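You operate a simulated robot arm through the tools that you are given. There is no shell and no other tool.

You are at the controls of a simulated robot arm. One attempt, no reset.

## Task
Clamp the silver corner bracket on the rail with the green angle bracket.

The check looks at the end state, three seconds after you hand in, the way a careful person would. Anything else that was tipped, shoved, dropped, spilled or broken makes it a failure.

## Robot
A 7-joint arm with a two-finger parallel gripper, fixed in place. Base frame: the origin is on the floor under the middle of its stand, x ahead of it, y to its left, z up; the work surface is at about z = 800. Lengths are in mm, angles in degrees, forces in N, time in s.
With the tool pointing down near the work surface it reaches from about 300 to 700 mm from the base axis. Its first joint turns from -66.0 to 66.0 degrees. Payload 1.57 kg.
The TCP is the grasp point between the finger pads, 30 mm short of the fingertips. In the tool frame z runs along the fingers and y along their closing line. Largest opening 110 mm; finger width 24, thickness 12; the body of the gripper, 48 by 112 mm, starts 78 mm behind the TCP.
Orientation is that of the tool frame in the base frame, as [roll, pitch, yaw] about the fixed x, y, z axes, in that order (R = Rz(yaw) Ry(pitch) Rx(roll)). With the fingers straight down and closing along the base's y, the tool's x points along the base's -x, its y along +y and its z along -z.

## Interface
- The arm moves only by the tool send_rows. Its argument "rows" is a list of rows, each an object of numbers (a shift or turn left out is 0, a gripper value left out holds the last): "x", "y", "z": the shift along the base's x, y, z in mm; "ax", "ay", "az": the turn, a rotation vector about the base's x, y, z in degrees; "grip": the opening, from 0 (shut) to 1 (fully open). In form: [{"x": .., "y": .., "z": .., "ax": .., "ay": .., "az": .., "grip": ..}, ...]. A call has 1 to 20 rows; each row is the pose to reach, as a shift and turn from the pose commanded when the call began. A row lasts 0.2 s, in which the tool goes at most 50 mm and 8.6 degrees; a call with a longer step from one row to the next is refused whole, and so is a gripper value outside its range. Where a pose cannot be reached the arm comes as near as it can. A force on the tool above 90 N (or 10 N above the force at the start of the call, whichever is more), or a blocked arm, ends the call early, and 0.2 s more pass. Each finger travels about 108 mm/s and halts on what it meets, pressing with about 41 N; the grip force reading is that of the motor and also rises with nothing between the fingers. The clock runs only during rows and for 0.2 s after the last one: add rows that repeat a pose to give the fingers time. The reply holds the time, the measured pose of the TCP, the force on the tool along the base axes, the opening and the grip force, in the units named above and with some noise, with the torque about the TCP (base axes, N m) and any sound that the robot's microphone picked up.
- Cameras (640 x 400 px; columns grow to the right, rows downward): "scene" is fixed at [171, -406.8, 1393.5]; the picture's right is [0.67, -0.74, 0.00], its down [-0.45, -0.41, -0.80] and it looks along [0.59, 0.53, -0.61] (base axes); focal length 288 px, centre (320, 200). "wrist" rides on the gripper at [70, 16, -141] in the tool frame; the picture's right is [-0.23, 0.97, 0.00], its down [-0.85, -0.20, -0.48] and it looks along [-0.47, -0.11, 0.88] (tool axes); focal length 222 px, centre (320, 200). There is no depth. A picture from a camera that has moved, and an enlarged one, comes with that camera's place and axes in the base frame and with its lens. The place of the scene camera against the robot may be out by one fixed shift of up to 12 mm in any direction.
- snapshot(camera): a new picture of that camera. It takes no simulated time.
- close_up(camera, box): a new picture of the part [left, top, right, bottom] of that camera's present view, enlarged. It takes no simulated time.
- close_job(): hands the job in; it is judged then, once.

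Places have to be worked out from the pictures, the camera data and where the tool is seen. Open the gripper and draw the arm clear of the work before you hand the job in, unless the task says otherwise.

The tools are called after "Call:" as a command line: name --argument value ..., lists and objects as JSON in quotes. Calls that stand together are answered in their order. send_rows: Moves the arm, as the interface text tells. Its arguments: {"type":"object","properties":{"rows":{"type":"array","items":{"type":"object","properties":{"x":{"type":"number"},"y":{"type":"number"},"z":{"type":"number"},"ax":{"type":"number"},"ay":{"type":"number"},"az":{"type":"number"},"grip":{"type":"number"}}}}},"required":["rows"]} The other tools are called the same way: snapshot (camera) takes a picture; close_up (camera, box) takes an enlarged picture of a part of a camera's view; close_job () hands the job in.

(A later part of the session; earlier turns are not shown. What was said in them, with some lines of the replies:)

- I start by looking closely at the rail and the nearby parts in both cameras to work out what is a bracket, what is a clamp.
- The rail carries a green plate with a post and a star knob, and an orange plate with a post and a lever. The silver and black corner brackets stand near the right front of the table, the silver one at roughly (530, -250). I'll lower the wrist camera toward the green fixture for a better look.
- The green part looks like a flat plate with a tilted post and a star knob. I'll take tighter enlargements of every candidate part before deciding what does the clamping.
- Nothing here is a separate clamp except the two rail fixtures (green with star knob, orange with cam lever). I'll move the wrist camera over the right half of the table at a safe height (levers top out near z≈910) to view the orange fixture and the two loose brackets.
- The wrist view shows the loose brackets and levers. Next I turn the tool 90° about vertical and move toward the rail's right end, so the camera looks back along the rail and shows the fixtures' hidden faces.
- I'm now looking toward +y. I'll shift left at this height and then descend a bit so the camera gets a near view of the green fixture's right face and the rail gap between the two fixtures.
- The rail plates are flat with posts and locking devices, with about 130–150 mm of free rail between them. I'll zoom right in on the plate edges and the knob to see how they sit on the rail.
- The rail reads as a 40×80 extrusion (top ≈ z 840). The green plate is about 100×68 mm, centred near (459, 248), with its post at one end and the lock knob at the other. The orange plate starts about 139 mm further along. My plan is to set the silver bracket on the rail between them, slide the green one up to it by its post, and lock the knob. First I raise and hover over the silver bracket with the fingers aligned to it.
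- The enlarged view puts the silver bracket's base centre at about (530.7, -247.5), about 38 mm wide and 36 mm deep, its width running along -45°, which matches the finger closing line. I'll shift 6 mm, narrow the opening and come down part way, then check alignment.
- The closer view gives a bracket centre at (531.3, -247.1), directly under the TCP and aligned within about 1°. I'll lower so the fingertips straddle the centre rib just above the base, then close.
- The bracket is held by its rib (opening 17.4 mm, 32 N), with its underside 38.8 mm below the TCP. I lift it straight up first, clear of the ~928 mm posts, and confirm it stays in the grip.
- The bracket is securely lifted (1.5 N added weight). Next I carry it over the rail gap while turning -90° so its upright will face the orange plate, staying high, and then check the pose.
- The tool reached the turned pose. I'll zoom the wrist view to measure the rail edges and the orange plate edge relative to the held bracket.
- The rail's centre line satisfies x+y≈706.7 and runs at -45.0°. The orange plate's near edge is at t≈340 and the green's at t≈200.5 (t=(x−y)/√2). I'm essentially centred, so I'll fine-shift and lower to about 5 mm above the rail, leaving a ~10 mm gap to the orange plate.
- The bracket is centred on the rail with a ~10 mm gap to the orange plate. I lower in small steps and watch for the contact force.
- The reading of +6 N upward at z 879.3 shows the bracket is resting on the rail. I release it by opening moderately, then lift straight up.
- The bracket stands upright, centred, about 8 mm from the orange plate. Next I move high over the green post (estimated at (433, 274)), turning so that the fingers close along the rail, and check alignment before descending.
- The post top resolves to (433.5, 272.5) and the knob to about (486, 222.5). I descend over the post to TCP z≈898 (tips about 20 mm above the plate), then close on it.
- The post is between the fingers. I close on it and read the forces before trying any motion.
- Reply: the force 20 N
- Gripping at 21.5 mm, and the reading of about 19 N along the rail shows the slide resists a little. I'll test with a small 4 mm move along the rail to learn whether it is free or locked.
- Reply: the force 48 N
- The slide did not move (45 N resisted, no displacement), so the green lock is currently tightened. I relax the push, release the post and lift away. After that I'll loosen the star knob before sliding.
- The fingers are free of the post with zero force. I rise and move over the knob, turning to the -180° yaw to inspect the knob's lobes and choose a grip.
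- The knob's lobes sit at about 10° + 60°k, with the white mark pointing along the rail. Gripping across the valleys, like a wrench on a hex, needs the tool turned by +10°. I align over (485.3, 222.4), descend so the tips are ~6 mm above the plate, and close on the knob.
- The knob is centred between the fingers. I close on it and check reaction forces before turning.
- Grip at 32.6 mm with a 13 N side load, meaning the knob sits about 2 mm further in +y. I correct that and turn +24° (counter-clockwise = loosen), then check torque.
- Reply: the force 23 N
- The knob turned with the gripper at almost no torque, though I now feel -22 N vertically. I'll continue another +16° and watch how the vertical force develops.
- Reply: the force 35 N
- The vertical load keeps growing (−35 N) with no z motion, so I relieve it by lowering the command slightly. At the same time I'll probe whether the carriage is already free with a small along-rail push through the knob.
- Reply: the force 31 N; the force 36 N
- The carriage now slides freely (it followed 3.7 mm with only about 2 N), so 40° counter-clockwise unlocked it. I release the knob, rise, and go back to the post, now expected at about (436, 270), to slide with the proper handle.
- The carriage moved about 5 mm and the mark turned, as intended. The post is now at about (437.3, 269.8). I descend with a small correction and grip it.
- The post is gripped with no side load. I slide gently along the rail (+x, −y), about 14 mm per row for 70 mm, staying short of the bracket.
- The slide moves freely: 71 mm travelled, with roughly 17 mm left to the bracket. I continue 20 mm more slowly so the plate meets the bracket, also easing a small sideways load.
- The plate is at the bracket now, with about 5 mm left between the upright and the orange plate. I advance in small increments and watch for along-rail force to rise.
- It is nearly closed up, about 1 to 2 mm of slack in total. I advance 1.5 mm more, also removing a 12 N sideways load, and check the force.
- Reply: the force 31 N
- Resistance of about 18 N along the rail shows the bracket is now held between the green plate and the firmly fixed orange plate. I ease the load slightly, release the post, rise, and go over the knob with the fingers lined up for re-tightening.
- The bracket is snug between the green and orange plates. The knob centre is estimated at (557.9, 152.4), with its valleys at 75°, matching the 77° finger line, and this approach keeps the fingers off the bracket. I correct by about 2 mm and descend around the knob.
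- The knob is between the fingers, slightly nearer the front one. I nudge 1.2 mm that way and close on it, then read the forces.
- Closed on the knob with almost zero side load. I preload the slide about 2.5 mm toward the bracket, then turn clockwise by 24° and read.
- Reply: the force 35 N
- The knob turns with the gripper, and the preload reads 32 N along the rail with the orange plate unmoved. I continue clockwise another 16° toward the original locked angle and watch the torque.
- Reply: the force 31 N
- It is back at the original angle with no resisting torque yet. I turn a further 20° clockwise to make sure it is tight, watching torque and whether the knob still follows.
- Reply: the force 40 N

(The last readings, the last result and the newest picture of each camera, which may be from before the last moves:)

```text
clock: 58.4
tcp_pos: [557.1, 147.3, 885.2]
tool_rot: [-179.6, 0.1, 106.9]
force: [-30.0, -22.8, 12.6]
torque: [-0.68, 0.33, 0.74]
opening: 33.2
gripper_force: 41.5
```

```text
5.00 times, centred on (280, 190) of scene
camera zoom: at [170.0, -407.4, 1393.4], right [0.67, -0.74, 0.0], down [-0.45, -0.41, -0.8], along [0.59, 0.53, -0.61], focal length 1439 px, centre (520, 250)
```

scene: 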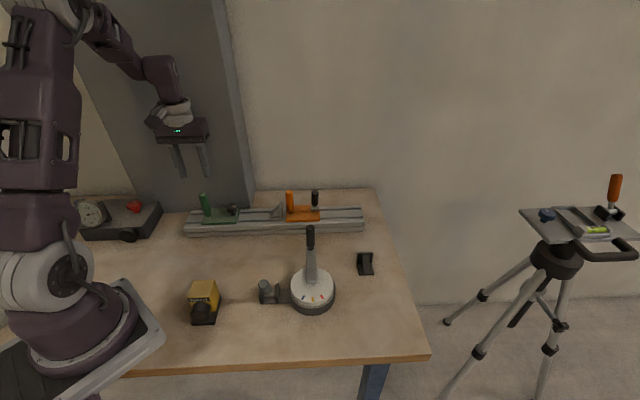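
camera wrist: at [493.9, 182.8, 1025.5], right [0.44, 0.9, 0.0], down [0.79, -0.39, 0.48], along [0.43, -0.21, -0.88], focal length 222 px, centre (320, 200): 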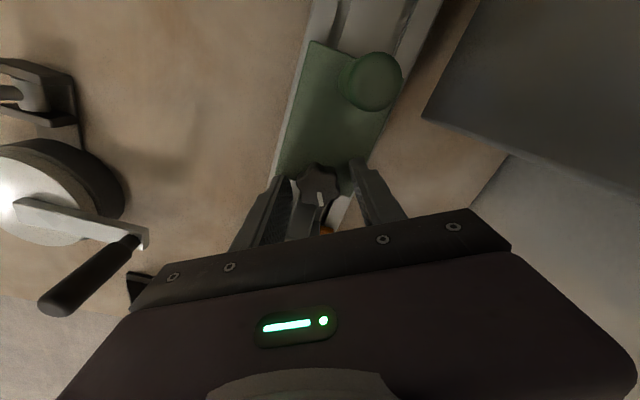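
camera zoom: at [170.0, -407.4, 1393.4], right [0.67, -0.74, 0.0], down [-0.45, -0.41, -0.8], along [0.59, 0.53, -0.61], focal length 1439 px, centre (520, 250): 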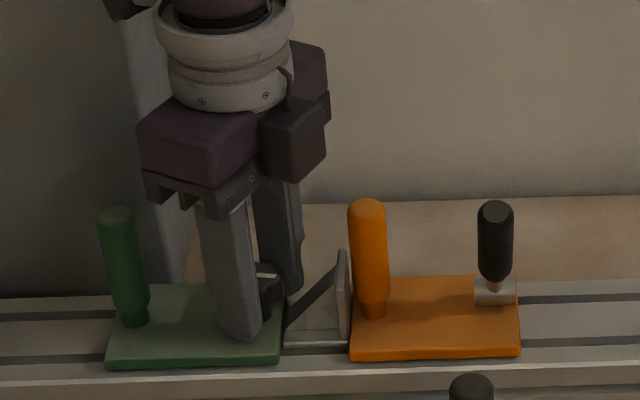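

The torque rose to 0.74 N·m and the knob stopped following. Its mark is back at the original −53°, so the lock is at its tight stop. I relieve the sideways load, open the fingers and lift straight up.

Call:
send_rows --rows '[{"x": -1.5, "y": -1.2}, {"x": -2.8, "y": -2.2}, {"x": -2.8, "y": -2.2}, {"x": -2.8, "y": -2.2, "grip": 0.35}, {"x": -2.8, "y": -2.2, "grip": 0.45}, {"x": -2.8, "y": -2.2, "grip": 0.45}, {"x": -2.8, "y": -2.2, "z": 25, "grip": 0.45}, {"x": -2.8, "y": -2.2, "z": 60, "grip": 0.45}, {"x": -2.8, "y": -2.2, "z": 95, "grip": 0.45}, {"x": -2.8, "y": -2.2, "z": 110, "grip": 0.45}]'

Call:
close_up --camera "scene" --box '[230, 170, 330, 240]'

Call:
snapshot --camera "wrist"

Call:
close_up --camera "wrist" --box '[220, 60, 420, 220]'

```text
clock: 60.6
tcp_pos: [555.6, 145.9, 996.5]
tool_rot: [-179.9, 0.1, 107.1]
force: [0.6, -0.4, 0.3]
torque: [0.0, 0.01, 0.01]
opening: 49.6
gripper_force: 0.1
```

```text
5.71 times, centred on (280, 205) of scene
camera zoom: at [171.0, -406.8, 1393.5], right [0.67, -0.74, 0.0], down [-0.45, -0.41, -0.8], along [0.59, 0.53, -0.61], focal length 1645 px, centre (549, 171)
```

zoom: 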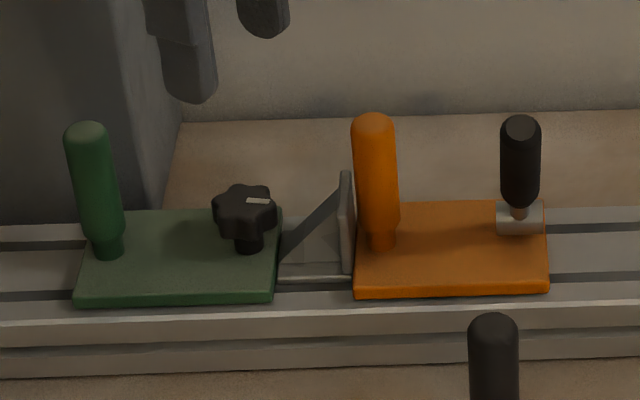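

```text
taken
camera wrist: at [551.8, 217.1, 1137.8], right [1.0, 0.07, 0.0], down [0.06, -0.88, 0.48], along [0.03, -0.48, -0.88], focal length 222 px, centre (320, 200)
```

wrist: 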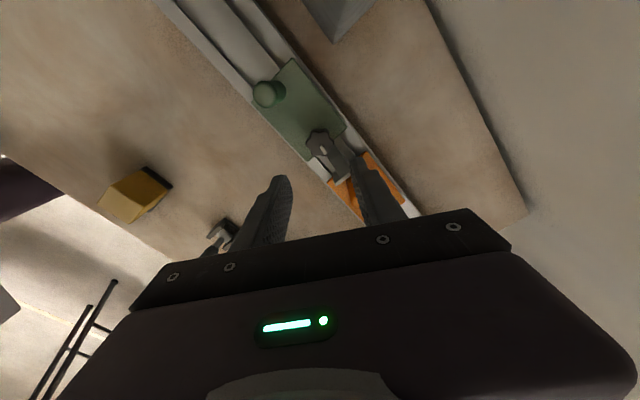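

```text
2.50 times, centred on (320, 140) of wrist
camera zoom: at [551.8, 217.1, 1137.8], right [1.0, 0.07, 0.0], down [0.06, -0.88, 0.48], along [0.03, -0.48, -0.88], focal length 555 px, centre (320, 350)
```

zoom: 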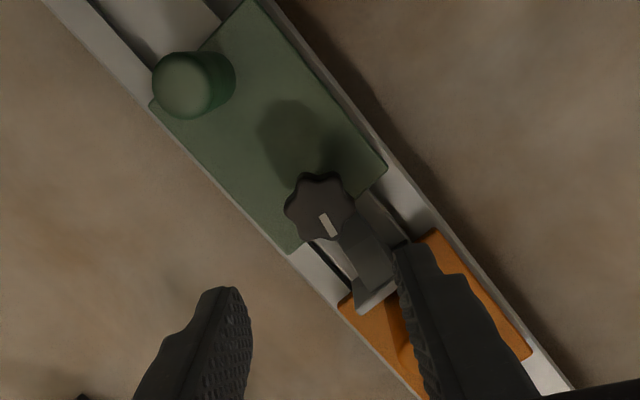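

The gripper is clear and the knob's mark is back to its original tight orientation. I zoom in to check the bracket is flat, undisturbed and in contact on both sides.

Call:
close_up --camera "scene" --box '[260, 190, 310, 225]'

Call:
close_up --camera "wrist" --box '[290, 110, 390, 190]'

Call:
snapshot --camera "scene"

```text
11.43 times, centred on (285, 208) of scene
camera zoom: at [171.0, -406.8, 1393.5], right [0.67, -0.74, 0.0], down [-0.45, -0.41, -0.8], along [0.59, 0.53, -0.61], focal length 3290 px, centre (720, 114)
```

zoom: 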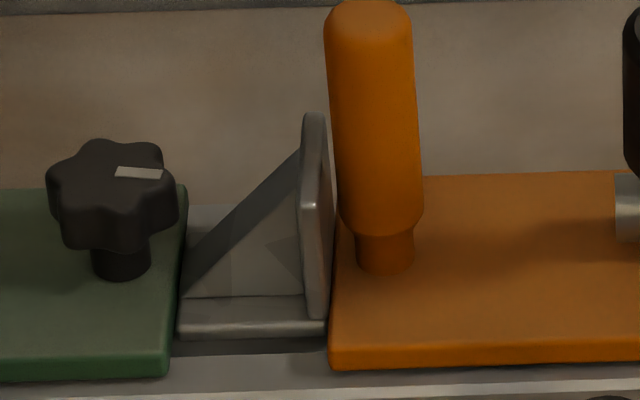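

```text
5.00 times, centred on (340, 150) of wrist
camera zoom: at [551.8, 217.1, 1137.8], right [1.0, 0.07, 0.0], down [0.06, -0.88, 0.48], along [0.03, -0.48, -0.88], focal length 1111 px, centre (220, 450)
```

zoom: 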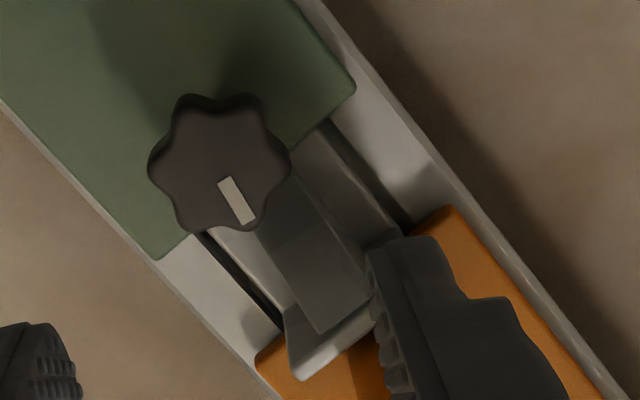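

```text
taken
```

scene: 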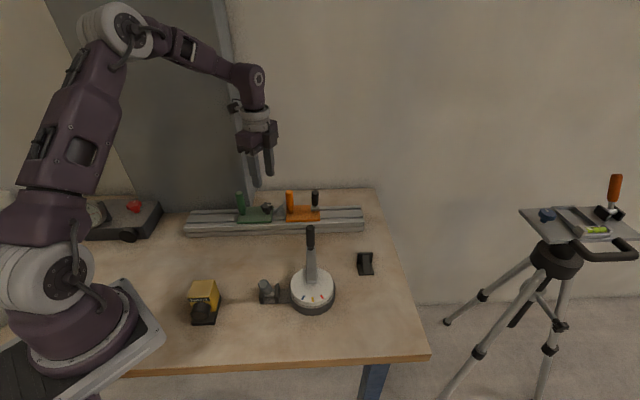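

The bracket's front edge looks shifted by a couple of pixels compared with before tightening. I take a tighter look to see whether it lies flat on the rail.

Call:
close_up --camera "scene" --box '[270, 196, 294, 224]'

Call:
close_up --camera "scene" --box '[272, 212, 292, 224]'

Call:
close_up --camera "wrist" --box '[315, 125, 375, 175]'

```text
14.29 times, centred on (282, 210) of scene
camera zoom: at [171.0, -406.8, 1393.5], right [0.67, -0.74, 0.0], down [-0.45, -0.41, -0.8], along [0.59, 0.53, -0.61], focal length 4112 px, centre (863, 57)
```

zoom: 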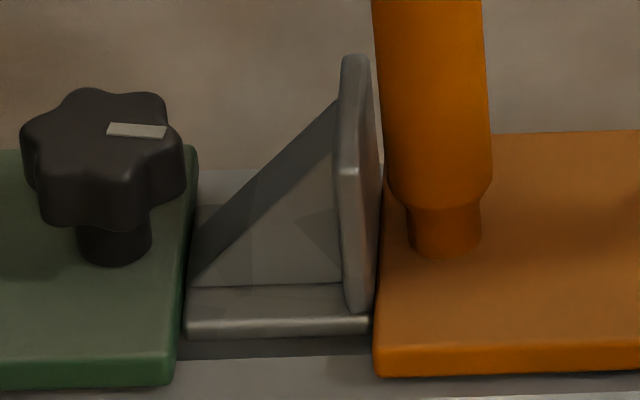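

```text
16.00 times, centred on (282, 218) of scene
camera zoom: at [171.0, -406.8, 1393.5], right [0.67, -0.74, 0.0], down [-0.45, -0.41, -0.8], along [0.59, 0.53, -0.61], focal length 4606 px, centre (928, -88)
```

zoom: 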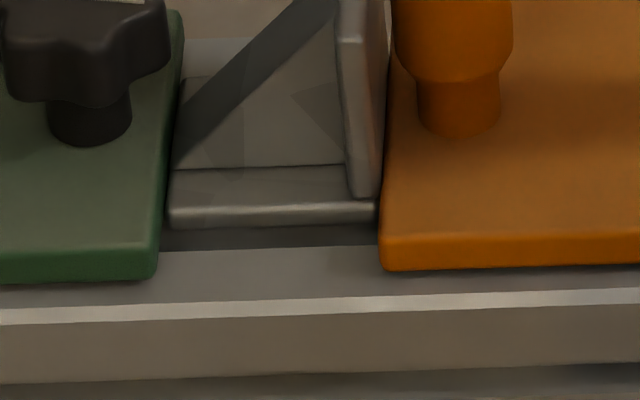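

```text
8.00 times, centred on (345, 150) of wrist
camera zoom: at [551.8, 217.1, 1137.8], right [1.0, 0.07, 0.0], down [0.06, -0.88, 0.48], along [0.03, -0.48, -0.88], focal length 1777 px, centre (120, 600)
```

zoom: 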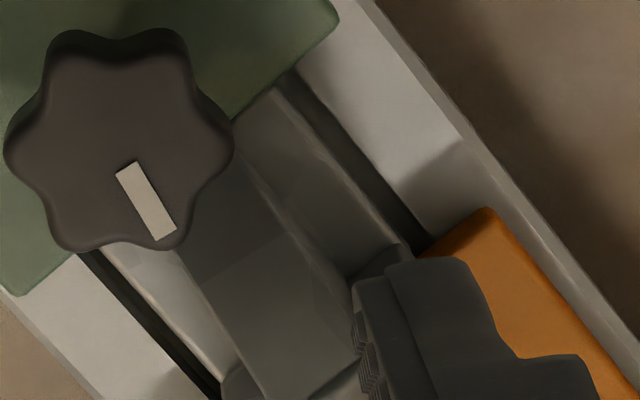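

The bracket looks flat and seated. To confirm there is no gap at either contact, I'll move the wrist camera to the front of the rail, looking across at the two contact lines from nearly overhead, without touching anything.

Call:
send_rows --rows '[{"x": -2, "y": -5, "z": 10, "az": 8}, {"x": -4, "y": -10, "z": 10, "az": 16}, {"x": -6, "y": -15, "z": 10, "az": 24}, {"x": -8, "y": -20, "z": 10, "az": 32}, {"x": -10, "y": -25, "z": 10, "az": 40}, {"x": -11, "y": -30, "z": 10, "az": 48}, {"x": -12, "y": -35, "z": 10, "az": 56}, {"x": -13, "y": -40, "z": 10, "az": 64}, {"x": -14, "y": -45, "z": 10, "az": 72}, {"x": -15, "y": -50, "z": 10, "az": 80}, {"x": -16, "y": -53, "z": 10, "az": 88}, {"x": -16.6, "y": -55.9, "z": 10, "az": 96}, {"x": -16.6, "y": -55.9, "z": 0, "az": 104}, {"x": -16.6, "y": -55.9, "z": -20, "az": 112}, {"x": -16.6, "y": -55.9, "z": -40, "az": 118}, {"x": -16.6, "y": -55.9, "z": -55, "az": 118}, {"x": -16.6, "y": -55.9, "z": -55, "az": 118}]'

Call:
snapshot --camera "wrist"

Call:
close_up --camera "wrist" --box '[260, 140, 380, 230]'

```text
clock: 64.2
tcp_pos: [538.7, 92.1, 940.8]
tool_rot: [180.0, 0.1, -134.9]
force: [0.2, 0.6, -0.1]
torque: [-0.01, 0.02, 0.0]
opening: 49.4
gripper_force: 0.0
```

```text
taken
camera wrist: at [477.9, 52.3, 1081.3], right [-0.53, 0.85, 0.0], down [0.75, 0.46, 0.48], along [0.41, 0.25, -0.88], focal length 222 px, centre (320, 200)
```

wrist: 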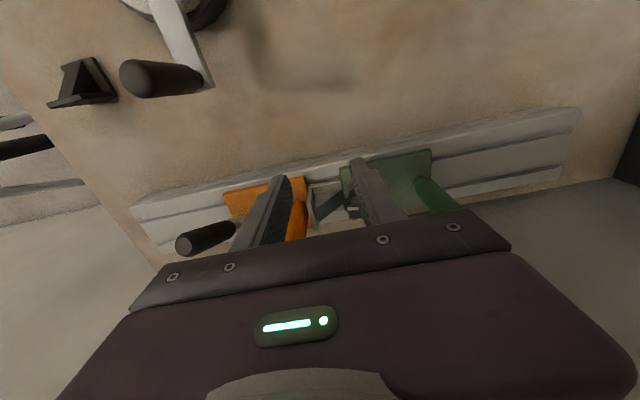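

```text
4.44 times, centred on (320, 185) of wrist
camera zoom: at [477.9, 52.3, 1081.3], right [-0.53, 0.85, 0.0], down [0.75, 0.46, 0.48], along [0.41, 0.25, -0.88], focal length 987 px, centre (320, 267)
```

zoom: 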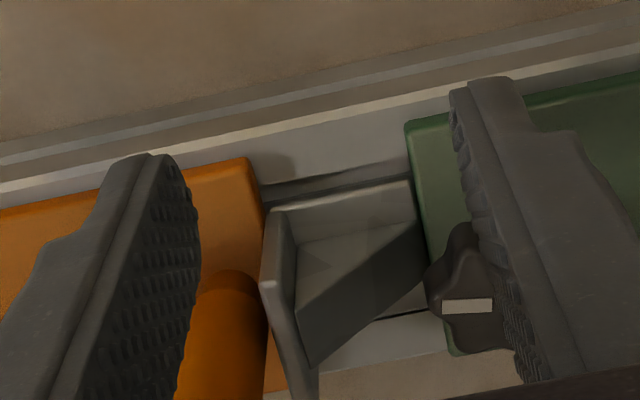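

From here both contact lines look closed. One more enlargement of each contact to be sure.

Call:
close_up --camera "wrist" --box '[298, 160, 358, 205]'

Call:
close_up --camera "scene" --box '[180, 170, 370, 250]'

```text
8.89 times, centred on (328, 182) of wrist
camera zoom: at [477.9, 52.3, 1081.3], right [-0.53, 0.85, 0.0], down [0.75, 0.46, 0.48], along [0.41, 0.25, -0.88], focal length 1974 px, centre (249, 356)
```

zoom: 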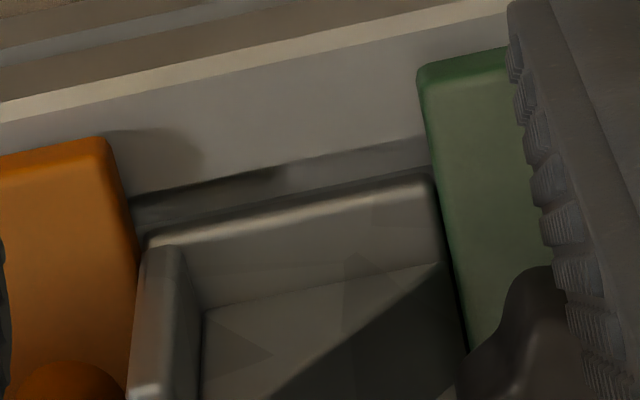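

```text
3.37 times, centred on (275, 210) of scene
camera zoom: at [171.0, -406.8, 1393.5], right [0.67, -0.74, 0.0], down [-0.45, -0.41, -0.8], along [0.59, 0.53, -0.61], focal length 970 px, centre (472, 166)
```

zoom: 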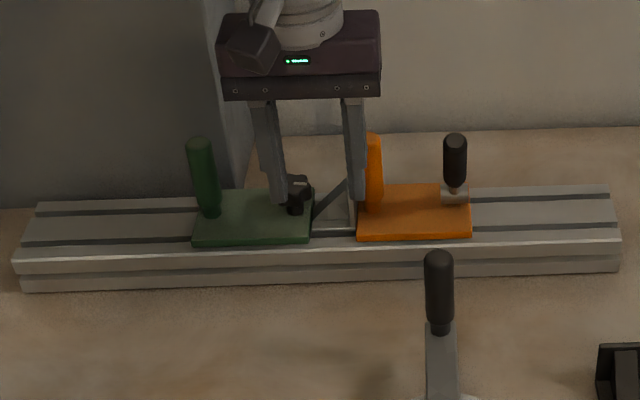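

Both contacts are tight, the orange plate is exactly where it started, and nothing else has moved. I now raise the arm, open the gripper fully and draw back clear of the work.

Call:
send_rows --rows '[{"z": 40}, {"z": 80}, {"z": 120}, {"z": 160}, {"z": 200}, {"x": -30, "y": 10, "z": 230, "grip": 0.7}, {"x": -65, "y": 30, "z": 250, "grip": 1.0}, {"x": -95, "y": 55, "z": 260, "grip": 1.0}, {"x": -95, "y": 55, "z": 260, "grip": 1.0}]'

Call:
snapshot --camera "scene"

Call:
close_up --camera "scene" --box '[180, 170, 370, 290]'

```text
clock: 66.2
tcp_pos: [443.5, 150.8, 1200.8]
tool_rot: [179.9, 0.0, -134.9]
force: [0.0, 0.2, -0.6]
torque: [0.01, -0.02, -0.02]
opening: 110.2
gripper_force: 0.0
```

```text
taken
```

scene: 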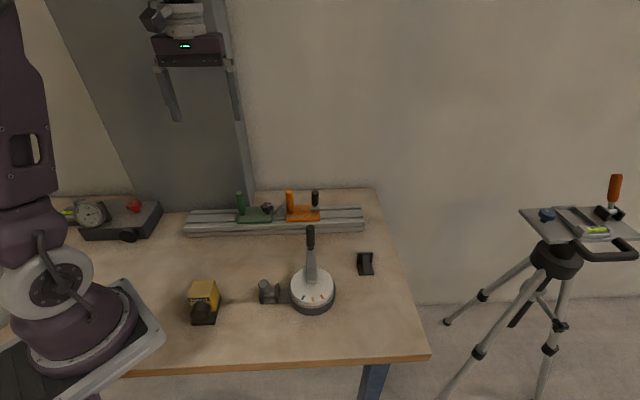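

```text
3.33 times, centred on (275, 230) of scene
camera zoom: at [171.0, -406.8, 1393.5], right [0.67, -0.74, 0.0], down [-0.45, -0.41, -0.8], along [0.59, 0.53, -0.61], focal length 960 px, centre (470, 100)
```

zoom: 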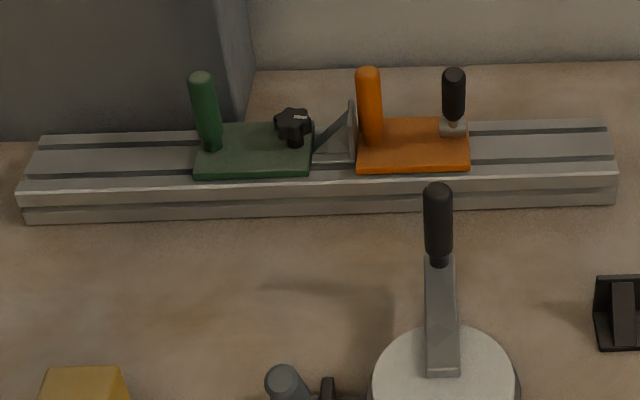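

The silver bracket is clamped upright on the rail between the green plate and the fixed orange plate. The green lock is turned back to its tight stop, the arm is clear with the gripper open, and everything else is where it was. I'm handing in the job.

Call:
close_job

```text
The job is handed in.
```

I clamped the silver corner bracket on the rail between the green plate and the orange plate, tightened the green star knob and handed the job in. I don't have the result of the check.

- **What I took "green angle bracket" to mean:** I found no separate green angle bracket. I took it to be the green sliding plate with the post and the star knob.
- **How it was clamped:** The green plate was locked at the start. I loosened its knob about 40° and set the bracket on the rail with its upright facing the orange plate. I then slid the green plate up until both sides touched, at about 18 N.
- **Tightening:** I turned the knob back while pushing toward the bracket. It stopped at its original angle, with the torque rising to about 0.74 N·m. At the start, that knob position had resisted a 45 N push.
- **Not tested:** I did not pull on the green plate after locking it. I am relying on the knob stop and the close-up pictures, which showed both contacts closed.
- **Everything else:** In the pictures, the orange plate had not moved and nothing else looked disturbed. The gripper is open and the arm is clear of the work.
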